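You operate a simulated robot arm through the tools that you are given. There is no shell and no other tool. Be economical: measure what you need, move in short steps, check, and stop when the job is done.

The job below is to be done with a simulated robot arm. You get a single attempt, and the scene is never put back.

Task
Press the red bearing into the ring housing and lay it in the green tray.
Fine: flush with the top; leave the press table out. Where these are worked on the way, their far stop is far enough and under half their travel is too little: press table.
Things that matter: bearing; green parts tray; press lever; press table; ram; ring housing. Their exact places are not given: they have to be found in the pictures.

The check looks at the end state, three seconds after you hand in, the way a careful person would. Anything else that was tipped, shoved, dropped, spilled or broken makes it a failure.

Robot
A 6-joint arm with a two-finger gripper, on a carriage that runs on a rail from [-2.157, -0.001] to [0.183, 0] (x, y) and turns from -151 to 182 degrees about z. Base frame: it is fixed where the carriage stands at the start and does not move with it; the origin is on the floor, on the carriage's upright axis, x ahead of it, y to its left, z up; the surface under the hand at the start is at about z = 0.88. Units: m, degrees, N and s.
Its first joint turns from -166.0 to 166.0 degrees. Places, roughly: green parts tray [0.8, 0.6, 0.9]; press lever [0.2, 0.5, 1.3]; press table [0.1, 0.4, 0.9]; ram [0.1, 0.5, 1]. Payload 2.54 kg.
Tool frame: the origin (TCP) lies between the finger pads and is the grasp point; the fingertips stand 0.023 m ahead of it; z points along the fingers, y is the line along which they close. Largest opening 0.126 m; the body of the gripper starts 0.082 m behind the TCP.
Orientation is told as [roll, pitch, yaw] about the base's x, y, z axes, in that order, counted from this pose: with the fingers straight down and closing along the base's y, the tool's x points along the base's -x, its y along +y and its z along -z.

Tools
- The arm moves only by the tool jog_arm. Its argument "motion" is a list of rows, each a list of 7 numbers: the shift along the tool's x, y, z in m, then the turn, a rotation vector about the tool's x, y, z in degrees, then the opening, from 0 (shut) to 1 (fully open). In form: [[dx, dy, dz, wx, wy, wz, hand], ...]. A call has 1 to 10 rows; each row is the pose to reach, as a shift and turn from the pose commanded when the call began, along the tool's axes at that moment. Each row takes 0.2 s and may step no farther than 0.05 m and 8.6 degrees from the row before; otherwise, or with a gripper value out of range, the whole call is refused. A pose out of reach is approached as far as the arm can. The call stops where the force on the tool passes 90 N (or 10 N more than at its start, if that is more) or the arm is blocked; 0.2 s more then pass. Each finger halts on what it meets, pressing with about 22 N; the grip force reading is that of the motor and also rises with nothing between the fingers. The clock runs only during rows and for 0.2 s after the last one: add rows that repeat a pose to give the fingers time. It gives the time, the measured TCP pose, the force on the tool (base axes), the opening and the grip force at its end, in the units of the frame above (readings bear some noise), with the torque about the TCP (base axes, N m) and any sound that the robot's microphone picked up.
- Cameras (640 x 400 px; columns grow to the right, rows downward): "scene" is now at [0.0625, 0.2402, 1.5346]; the picture's right is [0.46, -0.89, 0.00], its down [-0.42, -0.22, -0.88] and it looks along [0.78, 0.41, -0.48] (base axes); focal length 214 px, centre (320, 200). "wrist" rides on the gripper at [0.082, 0.014, -0.122] in the tool frame; the picture's right is [-0.17, 0.99, 0.00], its down [-0.79, -0.13, -0.60] and it looks along [-0.59, -0.10, 0.80] (tool axes); focal length 243 px, centre (320, 200).
- camera(camera): a new picture of that camera. It takes no simulated time.
- raise_lower(by): slides the trunk up (or, below 0, down) by that many m; the arm and the scene camera ride with it, the base frame stays. It gives what a move gives, with no picture.
- drive_base(legs): drives the robot by 1 to 6 legs, each [ahead, left, turn to the left] in m, m and degrees, along the robot's own axes; the way and the turn of a leg run together, so that a leg with both is an arc; at most 1.5 m and 180 degrees a leg. The arm and the cameras ride along, it lands a little off, and it stops where it bumps. It keeps to its track: a leg is cut to what the track allows. It gives what a move gives.
- pan_tilt(pan, tilt): turns the head with the scene camera to pan (to the left, within 120 degrees either way) and tilt (down, from -29 to 69), counted from straight ahead of the robot. It gives what a move gives.
- point_at(camera, pixels): for up to 12 pixels [column, row] of the newest picture of that camera ("zoom" is the newest enlarged one), the place [x, y, z] in the base frame of the surface seen there, good to about 0.003 m. It takes no simulated time.
- zoom(camera, box): a new picture of the part [left, top, right, bottom] of that camera's present view, enlarged. It takes no simulated time.
- job_done(): hands the job in; it is judged then, once.

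Keep the steps short. Do not move on a guess: measure, check each grasp and each placing, and mend mistakes. In all there are 80 turns and 48 pictures (those below and enlarged ones count). Leave the gripper open and the arm clear of the work at the hand-in unless told otherwise, and finish with a single line.

The tools are called after "Call:" by a JSON object that holds its "op" and its "data". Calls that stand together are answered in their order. jog_arm: Moves the arm, as the interface text tells. Its arguments: {"type":"object","properties":{"motion":{"type":"array"}},"required":["motion"]} The other tools are called the same way: raise_lower (by) slides the trunk up or down; drive_base (legs) drives the base; pan_tilt (pan, tilt) turns the head that bears the scene camera; camera (camera) takes a picture; point_at (camera, pixels) gives the place of the surface under pixels of a picture; zoom (camera, box) takes an enlarged picture of a part of a camera's view; job_done () hands the job in.

At the start:

```text
time_s: 0.0
tool_pos: [0.4574, 0.3065, 1.5866]
tcp_rot: [0.0, 0.0, 0.0]
force: [-0.5, -0.4, 0.1]
torque: [0.01, -0.04, -0.01]
opening: 0.1261
finger_force: 0.1
trunk travel left (down, up): [-0.325, 0.165]
robot x, y, heading: [-0.0012, -0.0009, 0.1]
head pan, tilt: [27.6, 28.4]
```

scene: 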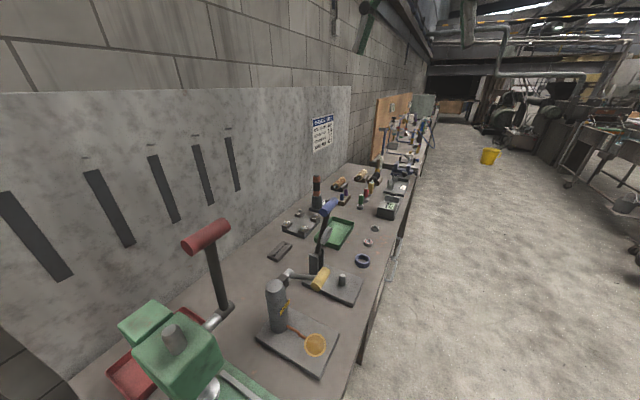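
wrist: 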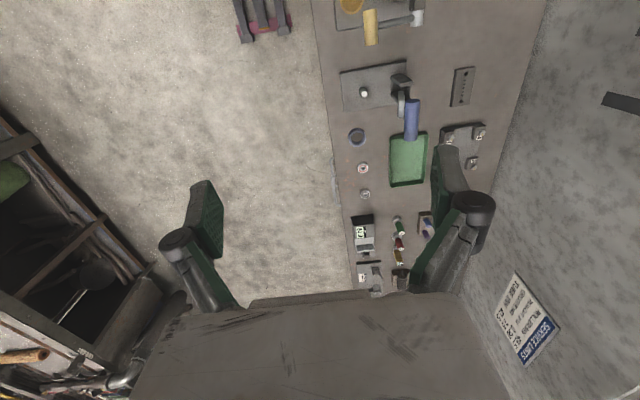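

I see the press (green, lower left), its red lever handle, a tray and several small rings. Next I turn the head towards the press and zoom on the small parts.

Call:
{"op": "zoom", "data": {"camera": "scene", "box": [240, 160, 440, 285]}}

Call:
{"op": "pan_tilt", "data": {"pan": 75, "tilt": 50}}

Call:
{"op": "camera", "data": {"camera": "scene"}}

```text
3.20 times, centred on (340, 222) of scene
```

zoom: 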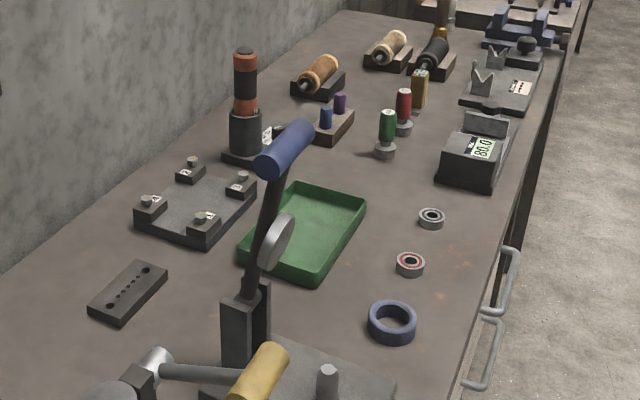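

```text
time_s: 1.1
tool_pos: [0.4578, 0.3054, 1.5878]
tcp_rot: [0.0, 0.0, 0.1]
force: [0.5, 0.4, -0.4]
torque: [-0.01, -0.01, -0.04]
opening: 0.1261
finger_force: 0.0
trunk travel left (down, up): [-0.325, 0.165]
robot x, y, heading: [0.0025, 0.0013, -0.2]
head pan, tilt: [75.0, 50.0]
```

```text
44 pictures are left
```

scene: 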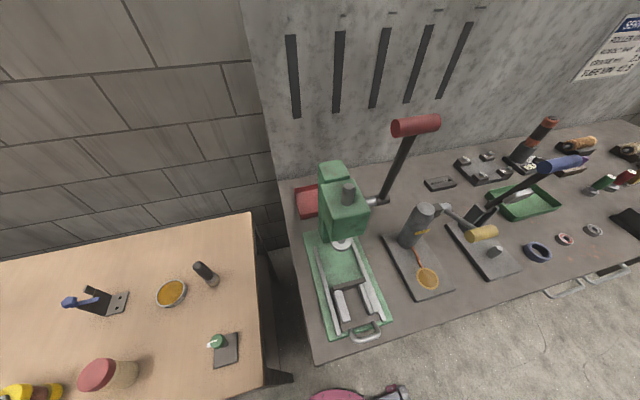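

Call:
{"op": "zoom", "data": {"camera": "scene", "box": [280, 100, 480, 350]}}

Call:
{"op": "zoom", "data": {"camera": "scene", "box": [440, 160, 640, 285]}}

Call:
{"op": "point_at", "data": {"camera": "scene", "pixels": [[538, 252], [565, 239], [594, 230], [367, 333], [345, 285], [341, 243], [415, 126], [382, 200], [520, 203], [348, 195], [365, 265], [310, 250]]}}

```text
1.60 times, centred on (380, 225) of scene
```

zoom: 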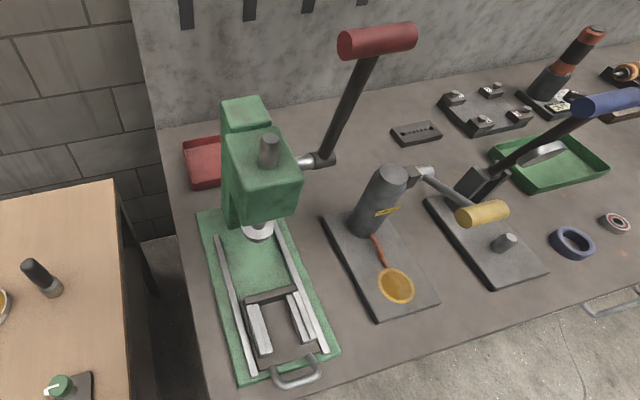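

```text
3.20 times, centred on (540, 222) of scene
```

zoom: 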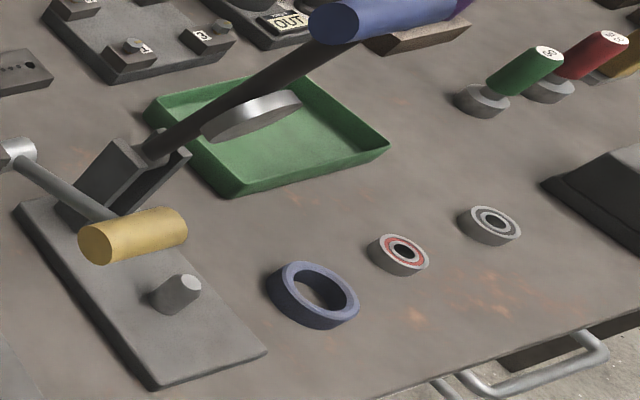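

```text
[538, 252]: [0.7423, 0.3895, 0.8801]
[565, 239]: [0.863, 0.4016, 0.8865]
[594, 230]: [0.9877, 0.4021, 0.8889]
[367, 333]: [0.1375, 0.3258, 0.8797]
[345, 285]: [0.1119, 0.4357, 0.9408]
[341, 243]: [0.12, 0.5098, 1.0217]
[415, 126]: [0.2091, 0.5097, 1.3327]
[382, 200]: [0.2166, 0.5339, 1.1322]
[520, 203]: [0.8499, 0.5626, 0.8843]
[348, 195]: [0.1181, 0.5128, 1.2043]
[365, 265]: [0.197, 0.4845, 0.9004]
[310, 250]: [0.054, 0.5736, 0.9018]
```

The ring housing (blue ring) is near (0.74,0.39), the red bearing near (0.863,0.40), and there is a grey decoy at (0.99,0.40). The press is at x≈0.12, with its table drawn out to the front. I drive to the track's right end to get closer to the parts, then look.

Call:
{"op": "drive_base", "data": {"legs": [[0.18, 0, 0]]}}

Call:
{"op": "pan_tilt", "data": {"pan": 35, "tilt": 50}}

Call:
{"op": "camera", "data": {"camera": "scene"}}

```text
time_s: 2.6
tool_pos: [0.6358, 0.3067, 1.5871]
tcp_rot: [-0.1, 0.1, 0.0]
force: [0.3, 0.1, 0.1]
torque: [0.04, 0.0, -0.01]
opening: 0.1259
finger_force: 0.1
trunk travel left (down, up): [-0.325, 0.165]
robot x, y, heading: [0.1782, 0.0007, 0.1]
head pan, tilt: [75.0, 50.0]
```

```text
time_s: 3.7
tool_pos: [0.6345, 0.3055, 1.5869]
tcp_rot: [0.0, 0.0, 0.0]
force: [-0.9, -1.1, -0.6]
torque: [-0.03, -0.03, 0.03]
opening: 0.1259
finger_force: 0.1
trunk travel left (down, up): [-0.325, 0.165]
robot x, y, heading: [0.1801, -0.0004, -0.1]
head pan, tilt: [35.0, 50.0]
```

```text
41 pictures are left
```

scene: 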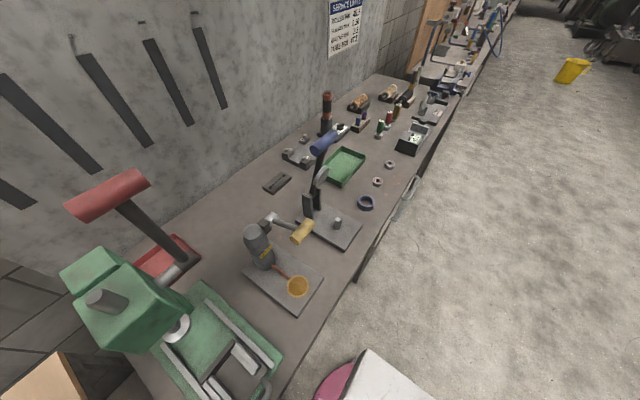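

Measuring obstacle tops and the parts before coming down.

Call:
{"op": "point_at", "data": {"camera": "scene", "pixels": [[345, 129], [322, 145], [318, 180], [303, 231], [254, 230], [337, 221], [366, 202], [377, 181], [308, 206], [345, 166], [366, 211], [340, 240]]}}

```text
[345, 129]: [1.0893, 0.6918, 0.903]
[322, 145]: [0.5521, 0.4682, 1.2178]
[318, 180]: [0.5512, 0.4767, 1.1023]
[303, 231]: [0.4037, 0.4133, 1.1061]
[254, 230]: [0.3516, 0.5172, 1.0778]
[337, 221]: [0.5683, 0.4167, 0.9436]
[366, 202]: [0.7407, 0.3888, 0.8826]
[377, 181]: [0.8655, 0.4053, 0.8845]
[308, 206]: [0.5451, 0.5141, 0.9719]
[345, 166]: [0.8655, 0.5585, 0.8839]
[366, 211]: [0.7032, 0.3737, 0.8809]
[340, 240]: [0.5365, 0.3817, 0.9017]
```

Blue lever tops out near (0.55,0.47,1.22). I bring the hand to about (0.70,0.36,1.15), clear of it.

Call:
{"op": "jog_arm", "data": {"motion": [[-0.03, 0.01, 0.03, 0, 0, 0, 1], [-0.065, 0.02, 0.06, 0, 0, 0, 1], [-0.065, 0.054, 0.09, 0, 0, 0, 1], [-0.065, 0.054, 0.138, 0, 0, 0, 1], [-0.065, 0.054, 0.186, 0, 0, 0, 1], [-0.065, 0.054, 0.234, 0, 0, 0, 1], [-0.065, 0.054, 0.282, 0, 0, 0, 1], [-0.065, 0.054, 0.33, 0, 0, 0, 1], [-0.065, 0.054, 0.378, 0, 0, 0, 1], [-0.065, 0.054, 0.426, 0, 0, 0, 1]]}}

Call:
{"op": "camera", "data": {"camera": "wrist"}}

```text
time_s: 5.9
tool_pos: [0.7013, 0.3581, 1.1602]
tcp_rot: [0.0, 0.0, 0.0]
force: [0.4, -0.4, 0.3]
torque: [0.0, 0.02, 0.03]
opening: 0.1259
finger_force: 0.1
trunk travel left (down, up): [-0.325, 0.165]
robot x, y, heading: [0.1785, 0.004, -0.2]
head pan, tilt: [35.0, 50.0]
```

```text
40 pictures are left
```

wrist: 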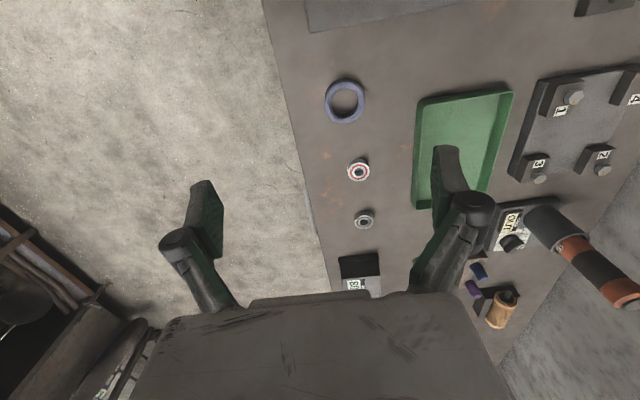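

Housing at (345,101), bearing at (358,170). Zoom to measure their edges.

Call:
{"op": "zoom", "data": {"camera": "wrist", "box": [290, 70, 420, 190]}}

```text
3.33 times, centred on (355, 130) of wrist
```

zoom: 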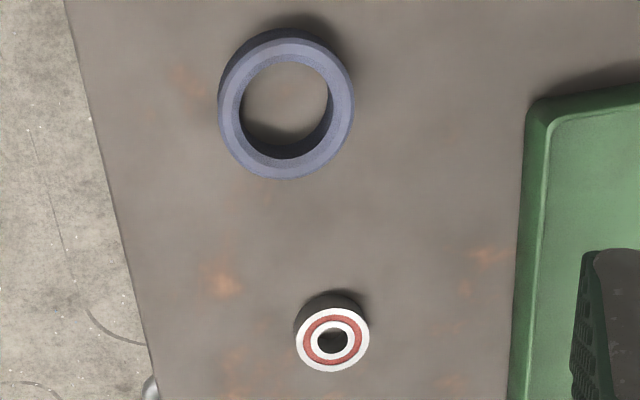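

Call:
{"op": "point_at", "data": {"camera": "zoom", "pixels": [[228, 100], [345, 100], [286, 50], [285, 168], [299, 338], [365, 338], [332, 315], [332, 366], [285, 105], [338, 108], [286, 175], [333, 342]]}}

Call:
{"op": "zoom", "data": {"camera": "wrist", "box": [315, 70, 379, 110]}}

Call:
{"op": "point_at", "data": {"camera": "zoom", "pixels": [[120, 300], [500, 300], [180, 300], [450, 300], [320, 170], [320, 130], [310, 300]]}}

```text
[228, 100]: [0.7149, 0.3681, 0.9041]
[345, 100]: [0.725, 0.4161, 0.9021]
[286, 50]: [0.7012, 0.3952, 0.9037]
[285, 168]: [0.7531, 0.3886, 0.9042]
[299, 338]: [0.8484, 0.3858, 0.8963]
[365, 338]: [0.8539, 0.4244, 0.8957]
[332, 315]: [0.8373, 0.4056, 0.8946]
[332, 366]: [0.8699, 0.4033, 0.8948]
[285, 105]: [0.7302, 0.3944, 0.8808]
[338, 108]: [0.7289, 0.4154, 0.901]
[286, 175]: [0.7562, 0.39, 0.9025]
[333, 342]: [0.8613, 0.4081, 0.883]
```

```text
10.00 times, centred on (347, 90) of wrist
```

zoom: 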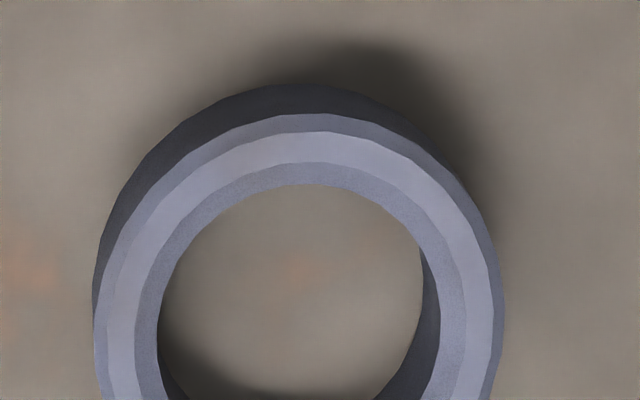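

```text
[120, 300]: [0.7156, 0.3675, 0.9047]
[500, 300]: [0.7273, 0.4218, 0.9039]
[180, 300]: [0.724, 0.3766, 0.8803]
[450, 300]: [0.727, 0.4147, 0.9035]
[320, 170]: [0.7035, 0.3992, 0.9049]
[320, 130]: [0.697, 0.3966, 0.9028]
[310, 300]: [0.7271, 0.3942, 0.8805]
```

Bearing: centre ≈(0.853,0.405), Ø≈0.038, top 0.8955. Housing: centre ≈(0.728,0.393), Ø≈0.061, top 0.904. Now a close look at the press.

Call:
{"op": "pan_tilt", "data": {"pan": 100, "tilt": 55}}

Call:
{"op": "camera", "data": {"camera": "scene"}}

```text
time_s: 7.3
tool_pos: [0.7013, 0.3584, 1.161]
tcp_rot: [0.0, -0.1, 0.0]
force: [-0.3, -0.4, 0.1]
torque: [0.0, 0.0, 0.04]
opening: 0.1261
finger_force: 0.0
trunk travel left (down, up): [-0.325, 0.165]
robot x, y, heading: [0.1793, 0.0044, 0.2]
head pan, tilt: [100.0, 55.0]
```

```text
37 pictures are left
```

scene: 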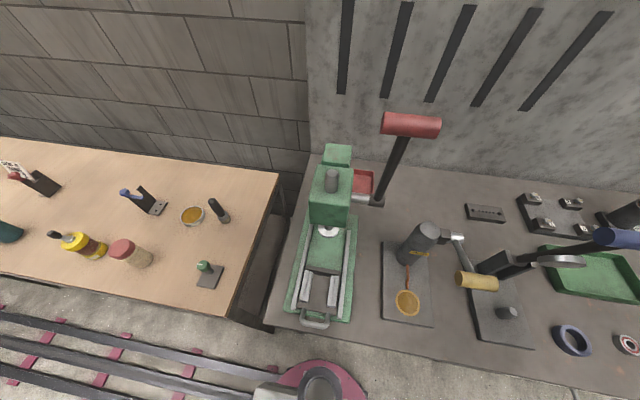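

Call:
{"op": "zoom", "data": {"camera": "scene", "box": [272, 210, 376, 340]}}

Call:
{"op": "point_at", "data": {"camera": "zoom", "pixels": [[200, 240], [290, 250], [245, 240], [245, 165], [245, 270], [255, 70], [195, 300], [290, 300], [240, 350], [330, 200], [170, 200], [240, 200]]}}

Call:
{"op": "zoom", "data": {"camera": "scene", "box": [300, 100, 450, 240]}}

Call:
{"op": "point_at", "data": {"camera": "zoom", "pixels": [[230, 70], [310, 40], [380, 80], [230, 40], [305, 75], [275, 200], [230, 290], [215, 280], [132, 370], [135, 220], [60, 290], [260, 150]]}}

```text
3.08 times, centred on (324, 275) of scene
```

zoom: 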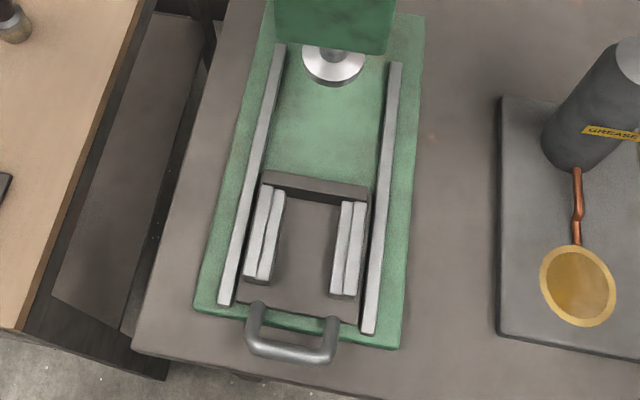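

```text
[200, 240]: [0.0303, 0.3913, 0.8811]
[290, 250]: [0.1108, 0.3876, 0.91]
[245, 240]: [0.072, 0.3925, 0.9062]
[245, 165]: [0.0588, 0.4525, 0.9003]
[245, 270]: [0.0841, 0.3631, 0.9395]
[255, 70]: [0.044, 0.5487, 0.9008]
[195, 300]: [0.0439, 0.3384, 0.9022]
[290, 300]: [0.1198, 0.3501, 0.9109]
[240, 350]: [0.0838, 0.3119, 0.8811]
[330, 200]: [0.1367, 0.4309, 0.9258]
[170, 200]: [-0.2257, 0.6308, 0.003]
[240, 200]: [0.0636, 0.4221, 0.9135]
```

```text
2.86 times, centred on (375, 170) of scene
```

zoom: 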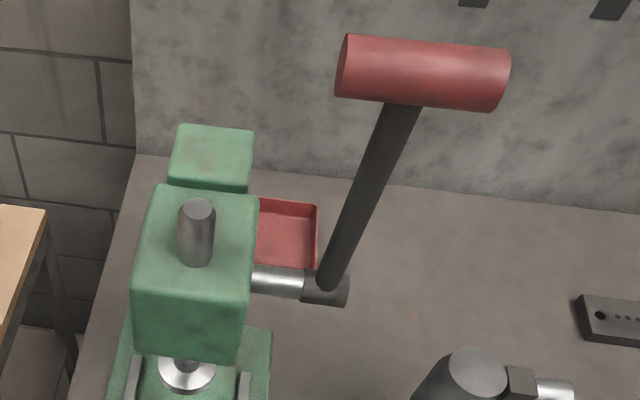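

```text
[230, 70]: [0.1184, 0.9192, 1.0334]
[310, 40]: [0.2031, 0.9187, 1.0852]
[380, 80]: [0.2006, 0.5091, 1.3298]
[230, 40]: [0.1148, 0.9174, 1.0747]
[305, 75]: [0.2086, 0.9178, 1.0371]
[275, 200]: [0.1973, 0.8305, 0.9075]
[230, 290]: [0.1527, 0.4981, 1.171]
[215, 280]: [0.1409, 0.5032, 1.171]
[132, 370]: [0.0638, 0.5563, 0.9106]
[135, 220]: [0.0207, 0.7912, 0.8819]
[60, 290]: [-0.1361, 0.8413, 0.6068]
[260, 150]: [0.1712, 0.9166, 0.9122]
```

Look closer at the table's supports.

Call:
{"op": "zoom", "data": {"camera": "scene", "box": [300, 262, 348, 310]}}

Call:
{"op": "point_at", "data": {"camera": "zoom", "pixels": [[175, 170], [225, 180], [140, 250], [190, 260], [420, 220], [370, 200], [400, 300], [330, 290], [260, 200], [300, 300], [290, 100], [310, 70]]}}

```text
8.33 times, centred on (324, 286) of scene
```

zoom: 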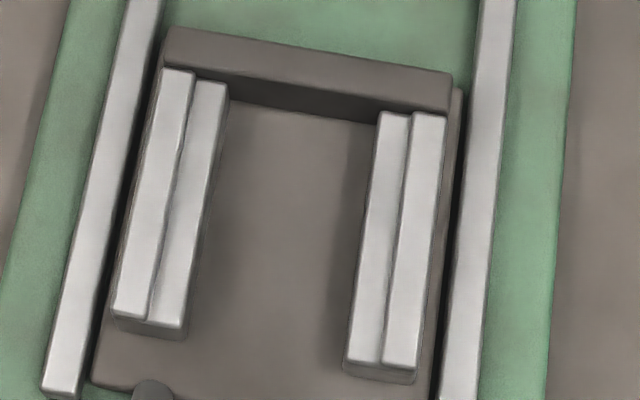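

```text
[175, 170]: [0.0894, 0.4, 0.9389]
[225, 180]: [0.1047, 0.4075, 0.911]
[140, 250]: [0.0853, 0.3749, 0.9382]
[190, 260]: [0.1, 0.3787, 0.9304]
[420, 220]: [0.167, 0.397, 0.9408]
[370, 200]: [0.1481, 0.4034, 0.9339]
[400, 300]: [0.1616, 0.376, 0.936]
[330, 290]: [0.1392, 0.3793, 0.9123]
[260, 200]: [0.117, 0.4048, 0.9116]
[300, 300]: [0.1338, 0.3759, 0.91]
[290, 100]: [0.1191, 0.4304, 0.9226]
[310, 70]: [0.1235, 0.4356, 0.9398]
```

Outer bars are at z≈0.939, inner ledges ≈0.931, back stop at y≈0.43. Measuring the edges that fix the nest.

Call:
{"op": "point_at", "data": {"camera": "zoom", "pixels": [[149, 200], [168, 200], [178, 200], [205, 200], [376, 240], [392, 240], [404, 240], [434, 240], [195, 75], [220, 88], [150, 335], [290, 110]]}}

Call:
{"op": "zoom", "data": {"camera": "scene", "box": [305, 215, 353, 245]}}

Call:
{"op": "point_at", "data": {"camera": "zoom", "pixels": [[195, 200], [455, 200], [320, 280], [250, 250], [400, 250], [320, 160], [320, 230], [260, 180], [390, 180]]}}

```text
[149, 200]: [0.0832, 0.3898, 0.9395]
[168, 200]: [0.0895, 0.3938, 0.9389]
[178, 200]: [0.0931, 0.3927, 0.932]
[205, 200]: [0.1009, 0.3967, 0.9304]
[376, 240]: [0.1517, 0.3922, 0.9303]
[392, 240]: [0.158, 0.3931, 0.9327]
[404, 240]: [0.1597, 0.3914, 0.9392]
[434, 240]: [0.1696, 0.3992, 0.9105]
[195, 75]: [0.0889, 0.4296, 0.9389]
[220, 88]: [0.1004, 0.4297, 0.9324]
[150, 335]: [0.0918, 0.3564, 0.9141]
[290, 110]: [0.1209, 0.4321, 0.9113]
```

```text
13.33 times, centred on (329, 230) of scene
```

zoom: 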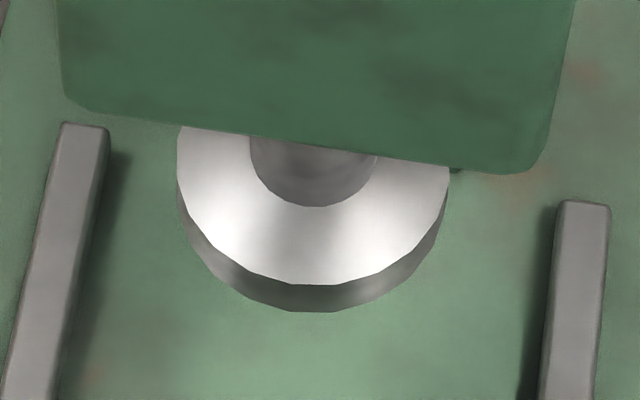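

```text
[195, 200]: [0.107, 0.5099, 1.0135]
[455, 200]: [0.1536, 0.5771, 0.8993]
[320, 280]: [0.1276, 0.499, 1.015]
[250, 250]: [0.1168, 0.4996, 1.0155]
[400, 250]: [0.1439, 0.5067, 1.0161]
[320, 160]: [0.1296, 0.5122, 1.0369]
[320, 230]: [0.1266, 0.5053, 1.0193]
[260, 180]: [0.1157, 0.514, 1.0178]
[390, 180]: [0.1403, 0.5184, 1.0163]
```

Nest centre ≈ x 0.125; ram centre ≈(0.127,0.52), face ≈1.01. I check how far the press head stands forward, the lever grip's ends, and the table handle.

Call:
{"op": "zoom", "data": {"camera": "scene", "box": [300, 100, 450, 240]}}

Call:
{"op": "point_at", "data": {"camera": "zoom", "pixels": [[190, 320], [145, 320], [235, 345], [190, 280], [345, 70], [500, 80], [395, 100], [400, 45], [390, 130], [330, 280], [275, 282], [450, 75]]}}

Call:
{"op": "zoom", "data": {"camera": "scene", "box": [300, 300, 348, 330]}}

Call:
{"op": "point_at", "data": {"camera": "zoom", "pixels": [[30, 110], [190, 265], [100, 240], [300, 290], [390, 190], [200, 290], [30, 40], [395, 130], [200, 250]]}}

```text
2.86 times, centred on (375, 170) of scene
```

zoom: 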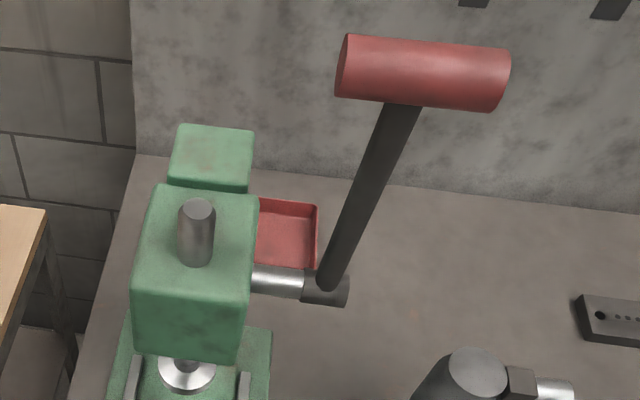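

```text
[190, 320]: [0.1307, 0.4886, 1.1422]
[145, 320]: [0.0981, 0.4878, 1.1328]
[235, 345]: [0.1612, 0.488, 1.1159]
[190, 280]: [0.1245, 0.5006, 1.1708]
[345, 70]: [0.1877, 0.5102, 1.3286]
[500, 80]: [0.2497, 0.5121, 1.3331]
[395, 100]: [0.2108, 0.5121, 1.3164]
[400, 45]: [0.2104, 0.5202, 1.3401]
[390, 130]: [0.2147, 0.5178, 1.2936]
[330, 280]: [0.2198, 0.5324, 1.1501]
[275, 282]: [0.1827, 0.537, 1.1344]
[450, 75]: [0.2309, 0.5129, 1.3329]
```

```text
13.33 times, centred on (324, 315) of scene
```

zoom: 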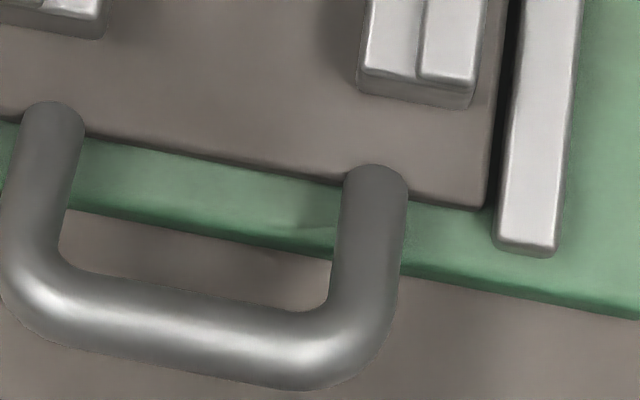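

```text
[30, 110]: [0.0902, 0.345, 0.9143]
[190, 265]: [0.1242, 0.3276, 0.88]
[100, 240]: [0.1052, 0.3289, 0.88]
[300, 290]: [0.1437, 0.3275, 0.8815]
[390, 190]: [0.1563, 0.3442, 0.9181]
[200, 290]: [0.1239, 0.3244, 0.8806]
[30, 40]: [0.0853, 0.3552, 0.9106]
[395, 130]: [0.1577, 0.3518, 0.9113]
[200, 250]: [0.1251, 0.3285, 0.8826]
```

Head front is y=0.488, so the gripper clears it. Now descend over the housing at (0.728,0.393), with fingertips stopping ~12 mm above the bench (TCP 0.916).

Call:
{"op": "jog_arm", "data": {"motion": [[-0.027, 0.035, 0.02, 0, 0, 0, 1], [-0.027, 0.035, 0.065, 0, 0, 0, 1], [-0.027, 0.035, 0.11, 0, 0, 0, 1], [-0.027, 0.035, 0.155, 0, 0, 0, 1], [-0.027, 0.035, 0.2, 0, 0, 0, 1], [-0.027, 0.035, 0.2, 0, 0, 0, 1]]}}

Call:
{"op": "camera", "data": {"camera": "wrist"}}

Call:
{"op": "point_at", "data": {"camera": "wrist", "pixels": [[320, 70], [330, 60]]}}

```text
time_s: 8.7
tool_pos: [0.729, 0.3941, 0.9605]
tcp_rot: [0.0, 0.0, 0.0]
force: [0.1, -0.3, 0.2]
torque: [-0.02, 0.03, 0.0]
opening: 0.1258
finger_force: 0.0
trunk travel left (down, up): [-0.325, 0.165]
robot x, y, heading: [0.1751, 0.0002, 0.0]
head pan, tilt: [100.0, 55.0]
```

```text
30 pictures are left
```

wrist: 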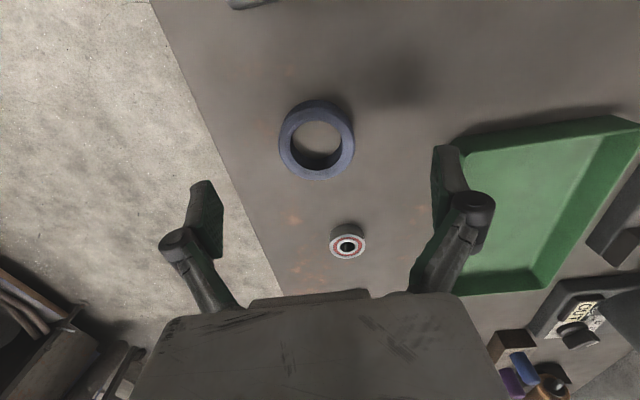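

```text
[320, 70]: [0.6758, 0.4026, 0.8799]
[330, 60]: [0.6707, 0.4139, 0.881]
```

Housing looks slightly off the row expected; measuring the rim here.

Call:
{"op": "point_at", "data": {"camera": "wrist", "pixels": [[283, 145], [350, 145], [317, 107], [317, 176], [334, 241], [364, 245], [348, 236], [347, 257], [321, 112], [316, 172]]}}

```text
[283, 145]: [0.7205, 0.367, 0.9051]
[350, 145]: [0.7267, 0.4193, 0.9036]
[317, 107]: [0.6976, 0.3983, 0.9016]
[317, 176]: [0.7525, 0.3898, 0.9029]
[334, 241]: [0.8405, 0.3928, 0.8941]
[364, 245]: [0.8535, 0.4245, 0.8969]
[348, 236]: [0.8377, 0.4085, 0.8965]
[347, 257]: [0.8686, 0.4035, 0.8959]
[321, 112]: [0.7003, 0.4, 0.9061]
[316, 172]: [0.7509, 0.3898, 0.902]
```

Housing centre ≈(0.7255,0.394). Shift 3 mm, descend to TCP 0.916 and close.

Call:
{"op": "jog_arm", "data": {"motion": [[0.003, 0, 0.0225, 0, 0, 0, 1], [0.003, 0, 0.0445, 0, 0, 0, 1], [0.003, 0, 0.0445, 0, 0, 0, 0.7], [0.003, 0, 0.0445, 0, 0, 0, 0.5], [0.003, 0, 0.0445, 0, 0, 0, 0.3], [0.003, 0, 0.0445, 0, 0, 0, 0.2], [0.003, 0, 0.0445, 0, 0, 0, 0.2], [0.003, 0, 0.0445, 0, 0, 0, 0.2]]}}

```text
time_s: 10.5
tool_pos: [0.7241, 0.3948, 0.9166]
tcp_rot: [0.1, 0.0, -0.1]
force: [-0.4, -0.3, 0.5]
torque: [0.02, -0.02, -0.02]
opening: 0.0614
finger_force: 21.3
trunk travel left (down, up): [-0.325, 0.165]
robot x, y, heading: [0.1793, 0.0019, -0.1]
head pan, tilt: [100.0, 55.0]
```

Gripped (0.0614 m). Lift to ~1.25 and pull back to y≈0.30, clear of the blue lever.

Call:
{"op": "jog_arm", "data": {"motion": [[0, 0, -0.03, 0, 0, 0, 0.2], [0, 0, -0.075, 0, 0, 0, 0.2], [0, 0, -0.12, 0, 0, 0, 0.2], [0, 0, -0.165, 0, 0, 0, 0.2], [0, -0.02, -0.21, 0, 0, 0, 0.2], [0, -0.04, -0.255, 0, 0, 0, 0.2], [0, -0.06, -0.3, 0, 0, 0, 0.2], [0, -0.09, -0.335, 0, 0, 0, 0.2], [0.04, -0.095, -0.335, 0, 0, 0, 0.2], [0.085, -0.095, -0.335, 0, 0, 0, 0.2]]}}

Call:
{"op": "jog_arm", "data": {"motion": [[0.048, 0, 0, 0, 0, 0, 0.2], [0.096, 0, 0, 0, 0, 0, 0.2], [0.144, 0, 0, 0, 0, 0, 0.2], [0.192, 0, 0, 0, 0, 0, 0.2], [0.24, 0, 0, 0, 0, 0, 0.2], [0.288, 0, 0, 0, 0, 0, 0.2], [0.336, 0, 0, 0, 0, 0, 0.2], [0.384, 0, 0, 0, 0, 0, 0.2], [0.432, 0, 0, 0, 0, 0, 0.2], [0.48, 0, 0, 0, 0, 0, 0.2]]}}

```text
time_s: 12.7
tool_pos: [0.6407, 0.2991, 1.2516]
tcp_rot: [0.0, 0.1, 0.0]
force: [0.3, 0.0, -2.4]
torque: [-0.03, -0.01, 0.01]
opening: 0.0616
finger_force: 21.8
trunk travel left (down, up): [-0.325, 0.165]
robot x, y, heading: [0.1772, -0.0013, -0.0]
head pan, tilt: [100.0, 55.0]
```

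```text
time_s: 14.6
tool_pos: [0.2997, 0.2881, 1.2455]
tcp_rot: [-0.1, -0.3, -10.4]
force: [1.9, 1.6, -3.3]
torque: [-0.1, 0.04, 0.01]
opening: 0.0614
finger_force: 22.1
trunk travel left (down, up): [-0.325, 0.165]
robot x, y, heading: [0.1812, -0.0008, -0.3]
head pan, tilt: [100.0, 55.0]
stopped in row 9: the arm was blocked; the commanded pose is now the measured one
```

Blocked near joint limits (too close in). I drive the carriage left so the press is ahead of the robot instead.

Call:
{"op": "drive_base", "data": {"legs": [[-0.45, 0, 0]]}}

Call:
{"op": "jog_arm", "data": {"motion": [[-0.02, 0, 0, 0, 0, 0, 0.2], [-0.06, 0, 0, 0, 0, 0, 0.2], [-0.1, 0, 0, 0, 0, 0, 0.2]]}}

```text
time_s: 17.3
tool_pos: [-0.1515, 0.289, 1.2466]
tcp_rot: [0.0, -0.3, -10.0]
force: [0.2, -0.7, -3.4]
torque: [-0.01, 0.02, -0.01]
opening: 0.0615
finger_force: 21.9
trunk travel left (down, up): [-0.325, 0.165]
robot x, y, heading: [-0.2748, 0.0005, 0.0]
head pan, tilt: [100.0, 55.0]
```

```text
time_s: 18.1
tool_pos: [-0.0541, 0.2717, 1.2478]
tcp_rot: [-0.1, -0.4, -10.0]
force: [-0.4, -1.1, -2.8]
torque: [0.03, 0.01, -0.06]
opening: 0.0614
finger_force: 22.4
trunk travel left (down, up): [-0.325, 0.165]
robot x, y, heading: [-0.2732, -0.0013, -0.0]
head pan, tilt: [100.0, 55.0]
```

Undo the 10° yaw and come to about (0.02,0.30).

Call:
{"op": "jog_arm", "data": {"motion": [[-0.034, 0.02, 0, 0, 0.2, -5, 0.2], [-0.068, 0.0405, 0, 0, 0.4, -10, 0.2], [-0.068, 0.0405, 0, 0, 0.4, -10, 0.2]]}}

```text
time_s: 18.9
tool_pos: [0.02, 0.2999, 1.2463]
tcp_rot: [-0.1, 0.1, 0.1]
force: [0.2, 0.8, -2.8]
torque: [-0.01, 0.02, -0.02]
opening: 0.0613
finger_force: 22.5
trunk travel left (down, up): [-0.325, 0.165]
robot x, y, heading: [-0.2737, 0.0004, 0.0]
head pan, tilt: [100.0, 55.0]
```

Move over the nest: (0.1245,0.395), then down to ~25 mm above seating, and look.

Call:
{"op": "jog_arm", "data": {"motion": [[-0.035, 0.03, 0.02, 0, 0, 0, 0.2], [-0.07, 0.06, 0.04, 0, 0, 0, 0.2], [-0.1045, 0.095, 0.05, 0, 0, 0, 0.2], [-0.1045, 0.095, 0.09, 0, 0, 0, 0.2], [-0.1045, 0.095, 0.13, 0, 0, 0, 0.2], [-0.1045, 0.095, 0.17, 0, 0, 0, 0.2], [-0.1045, 0.095, 0.21, 0, 0, 0, 0.2], [-0.1045, 0.095, 0.25, 0, 0, 0, 0.2], [-0.1045, 0.095, 0.254, 0, 0, 0, 0.2], [-0.1045, 0.095, 0.254, 0, 0, 0, 0.2]]}}

Call:
{"op": "pan_tilt", "data": {"pan": 40, "tilt": 60}}

Call:
{"op": "camera", "data": {"camera": "scene"}}

Call:
{"op": "camera", "data": {"camera": "wrist"}}

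```text
refused: row 1 steps farther than a row can; nothing moved
```

```text
time_s: 20.2
tool_pos: [0.0204, 0.2988, 1.2475]
tcp_rot: [0.1, 0.1, 0.0]
force: [-0.5, -0.5, -3.3]
torque: [-0.01, 0.02, 0.02]
opening: 0.0614
finger_force: 22.7
trunk travel left (down, up): [-0.325, 0.165]
robot x, y, heading: [-0.2698, 0.0008, 0.3]
head pan, tilt: [40.0, 60.0]
```

```text
29 pictures are left
```

scene: 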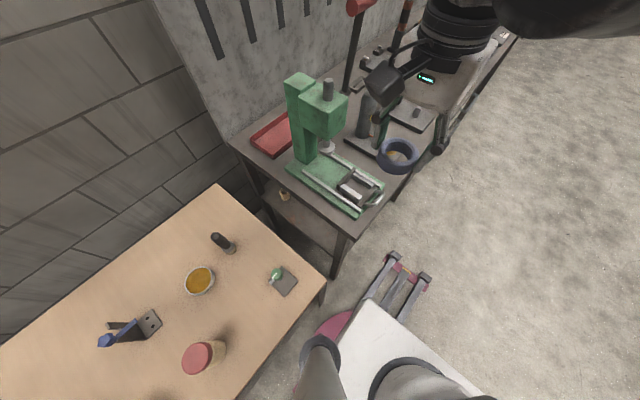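

```text
28 pictures are left
```

wrist: 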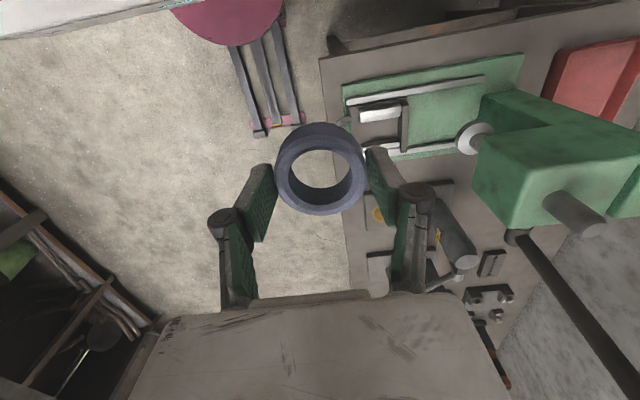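

Step was just over the limit. Same path with shorter steps.

Call:
{"op": "jog_arm", "data": {"motion": [[-0.032, 0.028, 0.015, 0, 0, 0, 0.2], [-0.064, 0.056, 0.03, 0, 0, 0, 0.2], [-0.09, 0.08, 0.05, 0, 0, 0, 0.2], [-0.1045, 0.0955, 0.085, 0, 0, 0, 0.2], [-0.1045, 0.0955, 0.13, 0, 0, 0, 0.2], [-0.1045, 0.0955, 0.17, 0, 0, 0, 0.2], [-0.1045, 0.0955, 0.21, 0, 0, 0, 0.2], [-0.1045, 0.0955, 0.25, 0, 0, 0, 0.2], [-0.1045, 0.0955, 0.254, 0, 0, 0, 0.2], [-0.1045, 0.0955, 0.254, 0, 0, 0, 0.2]]}}

Call:
{"op": "camera", "data": {"camera": "wrist"}}

Call:
{"op": "point_at", "data": {"camera": "wrist", "pixels": [[280, 165], [360, 165], [320, 135], [320, 210]]}}

```text
time_s: 22.4
tool_pos: [0.1236, 0.3941, 0.9928]
tcp_rot: [0.0, 0.1, 0.0]
force: [0.0, 0.7, -2.8]
torque: [0.04, -0.01, -0.01]
opening: 0.0615
finger_force: 21.6
trunk travel left (down, up): [-0.325, 0.165]
robot x, y, heading: [-0.2684, 0.0002, 0.2]
head pan, tilt: [40.0, 60.0]
```

```text
27 pictures are left
```

wrist: 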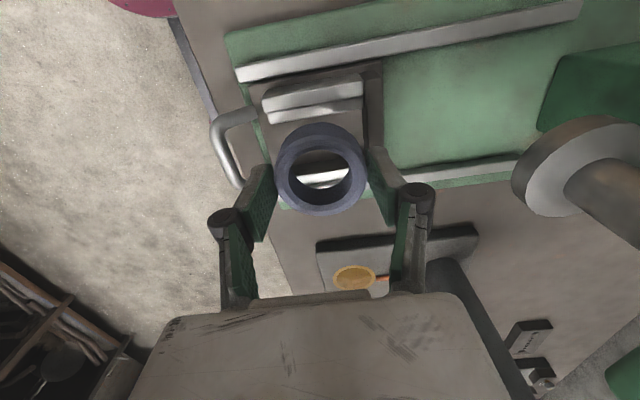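

```text
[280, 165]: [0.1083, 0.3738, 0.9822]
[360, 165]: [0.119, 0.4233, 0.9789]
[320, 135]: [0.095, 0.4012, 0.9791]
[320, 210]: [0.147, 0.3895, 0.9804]
```

Measure housing rim against nest bars in this same view.

Call:
{"op": "point_at", "data": {"camera": "wrist", "pixels": [[318, 129], [318, 214], [318, 127], [318, 151], [317, 206], [310, 90], [310, 103], [318, 110], [318, 182], [370, 100], [378, 100], [326, 176]]}}

Call:
{"op": "zoom", "data": {"camera": "wrist", "box": [240, 60, 400, 230]}}

```text
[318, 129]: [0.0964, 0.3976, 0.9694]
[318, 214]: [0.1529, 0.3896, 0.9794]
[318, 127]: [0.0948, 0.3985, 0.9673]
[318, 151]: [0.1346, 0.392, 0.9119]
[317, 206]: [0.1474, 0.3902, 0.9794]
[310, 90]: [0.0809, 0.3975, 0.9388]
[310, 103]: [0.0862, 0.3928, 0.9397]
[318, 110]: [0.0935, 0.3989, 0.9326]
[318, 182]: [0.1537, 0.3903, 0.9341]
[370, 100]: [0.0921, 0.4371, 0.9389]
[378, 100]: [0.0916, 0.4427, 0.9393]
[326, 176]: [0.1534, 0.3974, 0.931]
```

```text
2.35 times, centred on (320, 145) of wrist
```

zoom: 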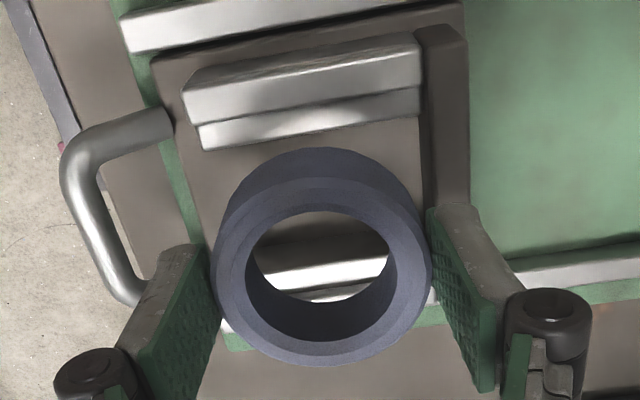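

Housing is level and centred at x≈0.123; shift +2 mm, lower gently to contact.

Call:
{"op": "jog_arm", "data": {"motion": [[-0.002, 0.001, 0.01, 0, 0, 0, 0.2], [-0.002, 0.001, 0.018, 0, 0, 0, 0.2], [-0.002, 0.001, 0.022, 0, 0, 0, 0.2], [-0.002, 0.001, 0.0245, 0, 0, 0, 0.2], [-0.002, 0.001, 0.0245, 0, 0, 0, 0.2]]}}

```text
time_s: 23.6
tool_pos: [0.1253, 0.3957, 0.9687]
tcp_rot: [0.0, 0.1, 0.1]
force: [-3.8, 2.7, 12.8]
torque: [0.08, -0.35, 0.08]
opening: 0.0617
finger_force: 22.0
trunk travel left (down, up): [-0.325, 0.165]
robot x, y, heading: [-0.27, 0.0025, 0.3]
head pan, tilt: [40.0, 60.0]
```

Seated (≈13 N up). Open a little, lift straight up, look.

Call:
{"op": "jog_arm", "data": {"motion": [[0, 0, -0.001, 0, 0, 0, 0.52], [0, 0, -0.001, 0, 0, 0, 0.65], [0, 0, -0.001, 0, 0, 0, 0.65], [0, 0, -0.02, 0, 0, 0, 0.65], [0, 0, -0.06, 0, 0, 0, 0.65], [0, 0, -0.1, 0, 0, 0, 0.65], [0, 0, -0.13, 0, 0, 0, 0.65]]}}

Call:
{"op": "zoom", "data": {"camera": "wrist", "box": [220, 60, 420, 185]}}

Call:
{"op": "point_at", "data": {"camera": "zoom", "pixels": [[320, 200], [320, 300]]}}

```text
time_s: 25.2
tool_pos: [0.1265, 0.3964, 1.0989]
tcp_rot: [0.0, 0.1, 0.1]
force: [0.8, -0.4, -0.3]
torque: [-0.02, 0.03, -0.01]
opening: 0.0822
finger_force: 0.1
trunk travel left (down, up): [-0.325, 0.165]
robot x, y, heading: [-0.2698, -0.0005, 0.3]
head pan, tilt: [40.0, 60.0]
```

```text
3.20 times, centred on (320, 122) of wrist
```

zoom: 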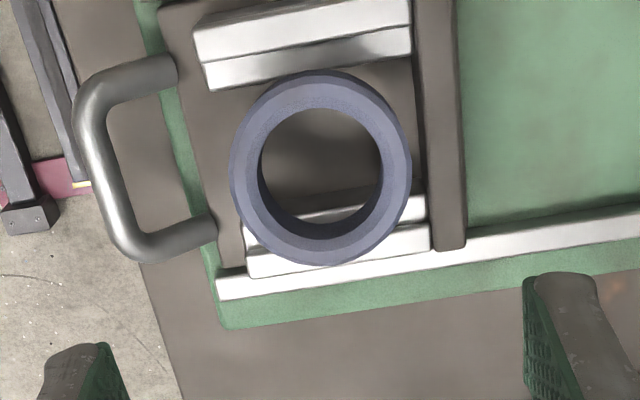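

```text
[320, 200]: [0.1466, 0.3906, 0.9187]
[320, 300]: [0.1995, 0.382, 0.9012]
```

Call:
{"op": "point_at", "data": {"camera": "zoom", "pixels": [[248, 180], [400, 170], [322, 95], [320, 250], [320, 82], [320, 260], [235, 180], [408, 170], [300, 42], [330, 215], [417, 120], [430, 60]]}}

```text
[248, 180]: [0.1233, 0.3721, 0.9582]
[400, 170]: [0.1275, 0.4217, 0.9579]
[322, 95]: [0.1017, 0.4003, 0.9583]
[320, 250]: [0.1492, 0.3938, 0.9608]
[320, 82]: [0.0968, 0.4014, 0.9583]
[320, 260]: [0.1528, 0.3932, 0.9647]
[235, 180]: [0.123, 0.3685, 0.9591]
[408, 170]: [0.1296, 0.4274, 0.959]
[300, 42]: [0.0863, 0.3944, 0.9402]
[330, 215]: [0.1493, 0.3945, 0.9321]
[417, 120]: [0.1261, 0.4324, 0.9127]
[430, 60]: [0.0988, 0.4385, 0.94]
```

The +x rim may be a touch high (0.961–0.965 vs 0.958). Closer look from the side and above.

Call:
{"op": "zoom", "data": {"camera": "wrist", "box": [288, 80, 352, 150]}}

Call:
{"op": "point_at", "data": {"camera": "zoom", "pixels": [[320, 65], [320, 85], [320, 340], [320, 355], [320, 365], [250, 345], [250, 360], [390, 350], [440, 330], [180, 330], [250, 95], [400, 95]]}}

Call:
{"op": "camera", "data": {"camera": "scene"}}

```text
5.71 times, centred on (320, 115) of wrist
```

zoom: 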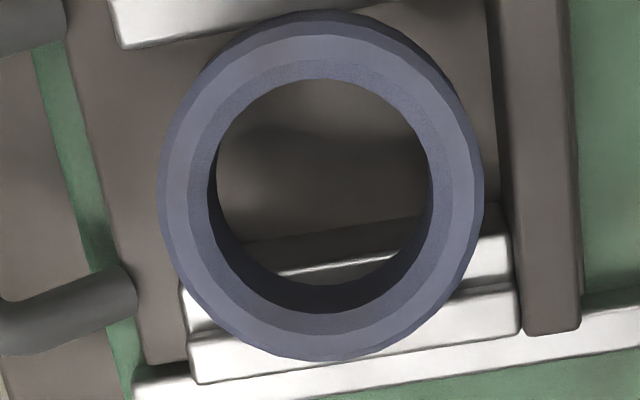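

```text
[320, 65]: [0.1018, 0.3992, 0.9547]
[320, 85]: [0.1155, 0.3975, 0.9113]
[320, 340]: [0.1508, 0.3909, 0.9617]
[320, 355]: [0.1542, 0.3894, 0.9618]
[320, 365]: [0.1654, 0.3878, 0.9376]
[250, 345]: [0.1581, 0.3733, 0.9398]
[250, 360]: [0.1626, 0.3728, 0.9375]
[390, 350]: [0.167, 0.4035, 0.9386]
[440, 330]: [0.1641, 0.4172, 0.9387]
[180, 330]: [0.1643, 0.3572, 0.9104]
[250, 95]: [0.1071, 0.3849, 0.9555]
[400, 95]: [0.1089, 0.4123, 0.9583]
```

```text
23 pictures are left
```

scene: 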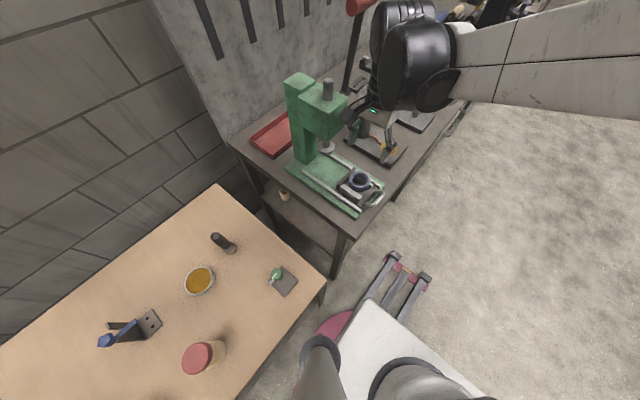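

Indeed tilted: its +x edge (0.962) rests on the outer bar, the other side at 0.955. I regrip, shift 2.5 mm to −x and let it drop onto the ledges.

Call:
{"op": "jog_arm", "data": {"motion": [[0, 0, 0.045, 0, 0, 0, 0.65], [0, 0, 0.09, 0, 0, 0, 0.65], [0, 0, 0.127, 0, 0, 0, 0.65], [0, 0, 0.127, 0, 0, 0, 0.45], [0, 0, 0.127, 0, 0, 0, 0.4], [0, 0, 0.127, 0, 0, 0, 0.4], [0.0025, 0, 0.127, 0, 0, 0, 0.4], [0.0025, 0, 0.13, 0, 0, 0, 0.4], [0.0025, 0, 0.13, 0, 0, 0, 0.4]]}}

```text
time_s: 27.2
tool_pos: [0.1251, 0.3959, 0.9701]
tcp_rot: [0.0, 0.0, -0.1]
force: [4.9, 0.2, 13.7]
torque: [0.0, 0.3, 0.0]
opening: 0.0619
finger_force: 22.2
trunk travel left (down, up): [-0.325, 0.165]
robot x, y, heading: [-0.2697, 0.0025, 0.0]
head pan, tilt: [40.0, 60.0]
```

Contact now on the low (−x) side as expected of a tilted ring. Release and inspect.

Call:
{"op": "jog_arm", "data": {"motion": [[0, 0, -0.001, 0, 0, 0, 0.52], [0, 0, -0.001, 0, 0, 0, 0.65], [0, 0, -0.001, 0, 0, 0, 0.65], [0, 0, -0.02, 0, 0, 0, 0.65], [0, 0, -0.06, 0, 0, 0, 0.65], [0, 0, -0.1, 0, 0, 0, 0.65], [0, 0, -0.13, 0, 0, 0, 0.65]]}}

Call:
{"op": "zoom", "data": {"camera": "wrist", "box": [288, 80, 352, 150]}}

Call:
{"op": "point_at", "data": {"camera": "zoom", "pixels": [[320, 50], [320, 60], [320, 325], [320, 340], [190, 190], [460, 190], [250, 90], [400, 90], [250, 310], [400, 300]]}}

```text
time_s: 28.8
tool_pos: [0.1249, 0.3958, 1.0991]
tcp_rot: [0.0, 0.1, 0.0]
force: [-0.1, 0.4, -0.1]
torque: [0.01, -0.02, 0.01]
opening: 0.082
finger_force: 0.1
trunk travel left (down, up): [-0.325, 0.165]
robot x, y, heading: [-0.2712, 0.0029, 0.2]
head pan, tilt: [40.0, 60.0]
```

```text
5.71 times, centred on (320, 115) of wrist
```

zoom: 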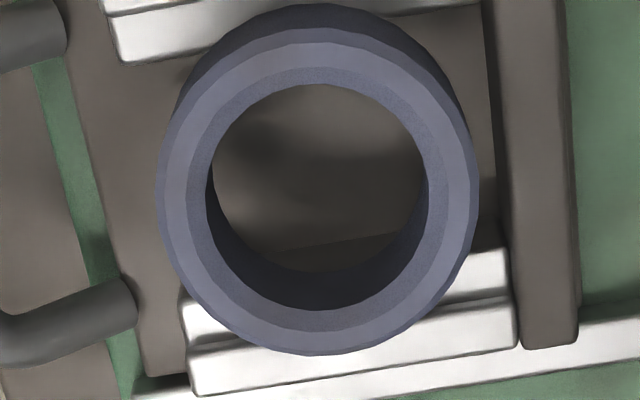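

```text
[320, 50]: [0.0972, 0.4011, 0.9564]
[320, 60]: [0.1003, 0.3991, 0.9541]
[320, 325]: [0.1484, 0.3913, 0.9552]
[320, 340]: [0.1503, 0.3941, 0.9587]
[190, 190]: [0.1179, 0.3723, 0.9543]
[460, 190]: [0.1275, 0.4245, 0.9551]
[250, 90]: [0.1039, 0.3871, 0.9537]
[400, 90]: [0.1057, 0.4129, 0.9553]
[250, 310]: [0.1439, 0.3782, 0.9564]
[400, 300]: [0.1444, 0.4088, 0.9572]
```

Level now: rim at ≈0.955 all round, centre ≈(0.124,0.397). Next the bearing: raise, pull back to y≈0.30, drive right.

Call:
{"op": "jog_arm", "data": {"motion": [[0, -0.02, -0.04, 0, 0, 0, 0.65], [0, -0.05, -0.075, 0, 0, 0, 0.65], [0, -0.08, -0.11, 0, 0, 0, 0.65], [0, -0.1, -0.15, 0, 0, 0, 0.65]]}}

Call:
{"op": "drive_base", "data": {"legs": [[0.45, 0, 0]]}}

Call:
{"op": "jog_arm", "data": {"motion": [[-0.045, 0.0, 0.0, 0, 0, 0, 0.65], [-0.09, 0.0, 0, 0, 0, 0, 0.65], [-0.135, 0.02, 0, 0, 0, 0, 0.65], [-0.18, 0.04, 0, 0, 0, 0, 0.65], [-0.225, 0.06, 0, 0, 0, 0, 0.65], [-0.26, 0.08, 0.02, 0, 0, 0, 0.65], [-0.278, 0.1, 0.06, 0, 0, 0, 0.65], [-0.278, 0.108, 0.1, 0, 0, 0, 0.65], [-0.278, 0.108, 0.145, 0, 0, 0, 0.65], [-0.278, 0.108, 0.19, 0, 0, 0, 0.65]]}}

```text
time_s: 29.8
tool_pos: [0.1242, 0.2963, 1.2492]
tcp_rot: [-0.1, 0.0, -0.1]
force: [0.6, 0.9, 0.2]
torque: [-0.04, -0.02, 0.0]
opening: 0.0818
finger_force: 0.0
trunk travel left (down, up): [-0.325, 0.165]
robot x, y, heading: [-0.2738, 0.0019, 0.2]
head pan, tilt: [40.0, 60.0]
```

```text
time_s: 32.5
tool_pos: [0.5731, 0.2977, 1.2509]
tcp_rot: [-0.1, 0.1, 0.0]
force: [0.0, -0.4, 1.1]
torque: [-0.01, -0.03, 0.03]
opening: 0.0819
finger_force: 0.2
trunk travel left (down, up): [-0.325, 0.165]
robot x, y, heading: [0.1769, -0.0007, -0.0]
head pan, tilt: [40.0, 60.0]
```

```text
time_s: 34.7
tool_pos: [0.8507, 0.4049, 1.0589]
tcp_rot: [0.1, 0.1, 0.1]
force: [0.2, -0.2, -0.1]
torque: [0.02, -0.04, 0.02]
opening: 0.0819
finger_force: 0.1
trunk travel left (down, up): [-0.325, 0.165]
robot x, y, heading: [0.1777, 0.0029, 0.1]
head pan, tilt: [40.0, 60.0]
```

Check bearing under the hand.

Call:
{"op": "zoom", "data": {"camera": "wrist", "box": [240, 50, 400, 200]}}

Call:
{"op": "point_at", "data": {"camera": "zoom", "pixels": [[320, 200], [320, 215], [310, 230]]}}

```text
2.67 times, centred on (320, 125) of wrist
```

zoom: 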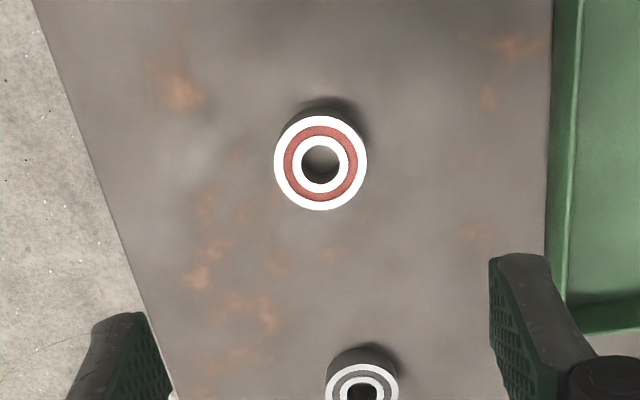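

```text
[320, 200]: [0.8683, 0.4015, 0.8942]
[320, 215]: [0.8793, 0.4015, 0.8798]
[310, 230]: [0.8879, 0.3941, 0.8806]
```

Bearing is ~3 mm further in x. Shift, descend to TCP 0.9095 (tips 6 mm above bench) and close.

Call:
{"op": "jog_arm", "data": {"motion": [[-0.003, 0, 0.045, 0, 0, 0, 0.65], [-0.003, 0, 0.09, 0, 0, 0, 0.65], [-0.003, 0, 0.13, 0, 0, 0, 0.65], [-0.003, 0, 0.1495, 0, 0, 0, 0.65], [-0.003, 0, 0.1495, 0, 0, 0, 0.45], [-0.003, 0, 0.1495, 0, 0, 0, 0.25], [-0.003, 0, 0.1495, 0, 0, 0, 0.15], [-0.003, 0, 0.1495, 0, 0, 0, 0.15], [-0.003, 0, 0.1495, 0, 0, 0, 0.15]]}}

Call:
{"op": "jog_arm", "data": {"motion": [[0, 0, -0.03, 0, 0, 0, 0.15], [0, 0, -0.075, 0, 0, 0, 0.15], [0, 0, -0.12, 0, 0, 0, 0.15], [0, -0.01, -0.165, 0, 0, 0, 0.15], [0.01, -0.03, -0.205, 0, 0, 0, 0.15], [0.03, -0.05, -0.24, 0, 0, 0, 0.15], [0.05, -0.07, -0.275, 0, 0, 0, 0.15], [0.075, -0.085, -0.31, 0, 0, 0, 0.15], [0.105, -0.1, -0.34, 0, 0, 0, 0.15], [0.15, -0.11, -0.34, 0, 0, 0, 0.15]]}}

```text
time_s: 36.7
tool_pos: [0.853, 0.4058, 0.9085]
tcp_rot: [0.0, 0.1, 0.0]
force: [0.8, 0.0, -0.4]
torque: [0.04, 0.0, -0.01]
opening: 0.0401
finger_force: 22.5
trunk travel left (down, up): [-0.325, 0.165]
robot x, y, heading: [0.175, 0.0018, 0.3]
head pan, tilt: [40.0, 60.0]
```

```text
time_s: 38.9
tool_pos: [0.7032, 0.2954, 1.2494]
tcp_rot: [0.0, 0.2, 0.0]
force: [0.8, -0.1, -0.6]
torque: [0.0, 0.01, -0.01]
opening: 0.0401
finger_force: 21.8
trunk travel left (down, up): [-0.325, 0.165]
robot x, y, heading: [0.1771, -0.0001, 0.2]
head pan, tilt: [40.0, 60.0]
```

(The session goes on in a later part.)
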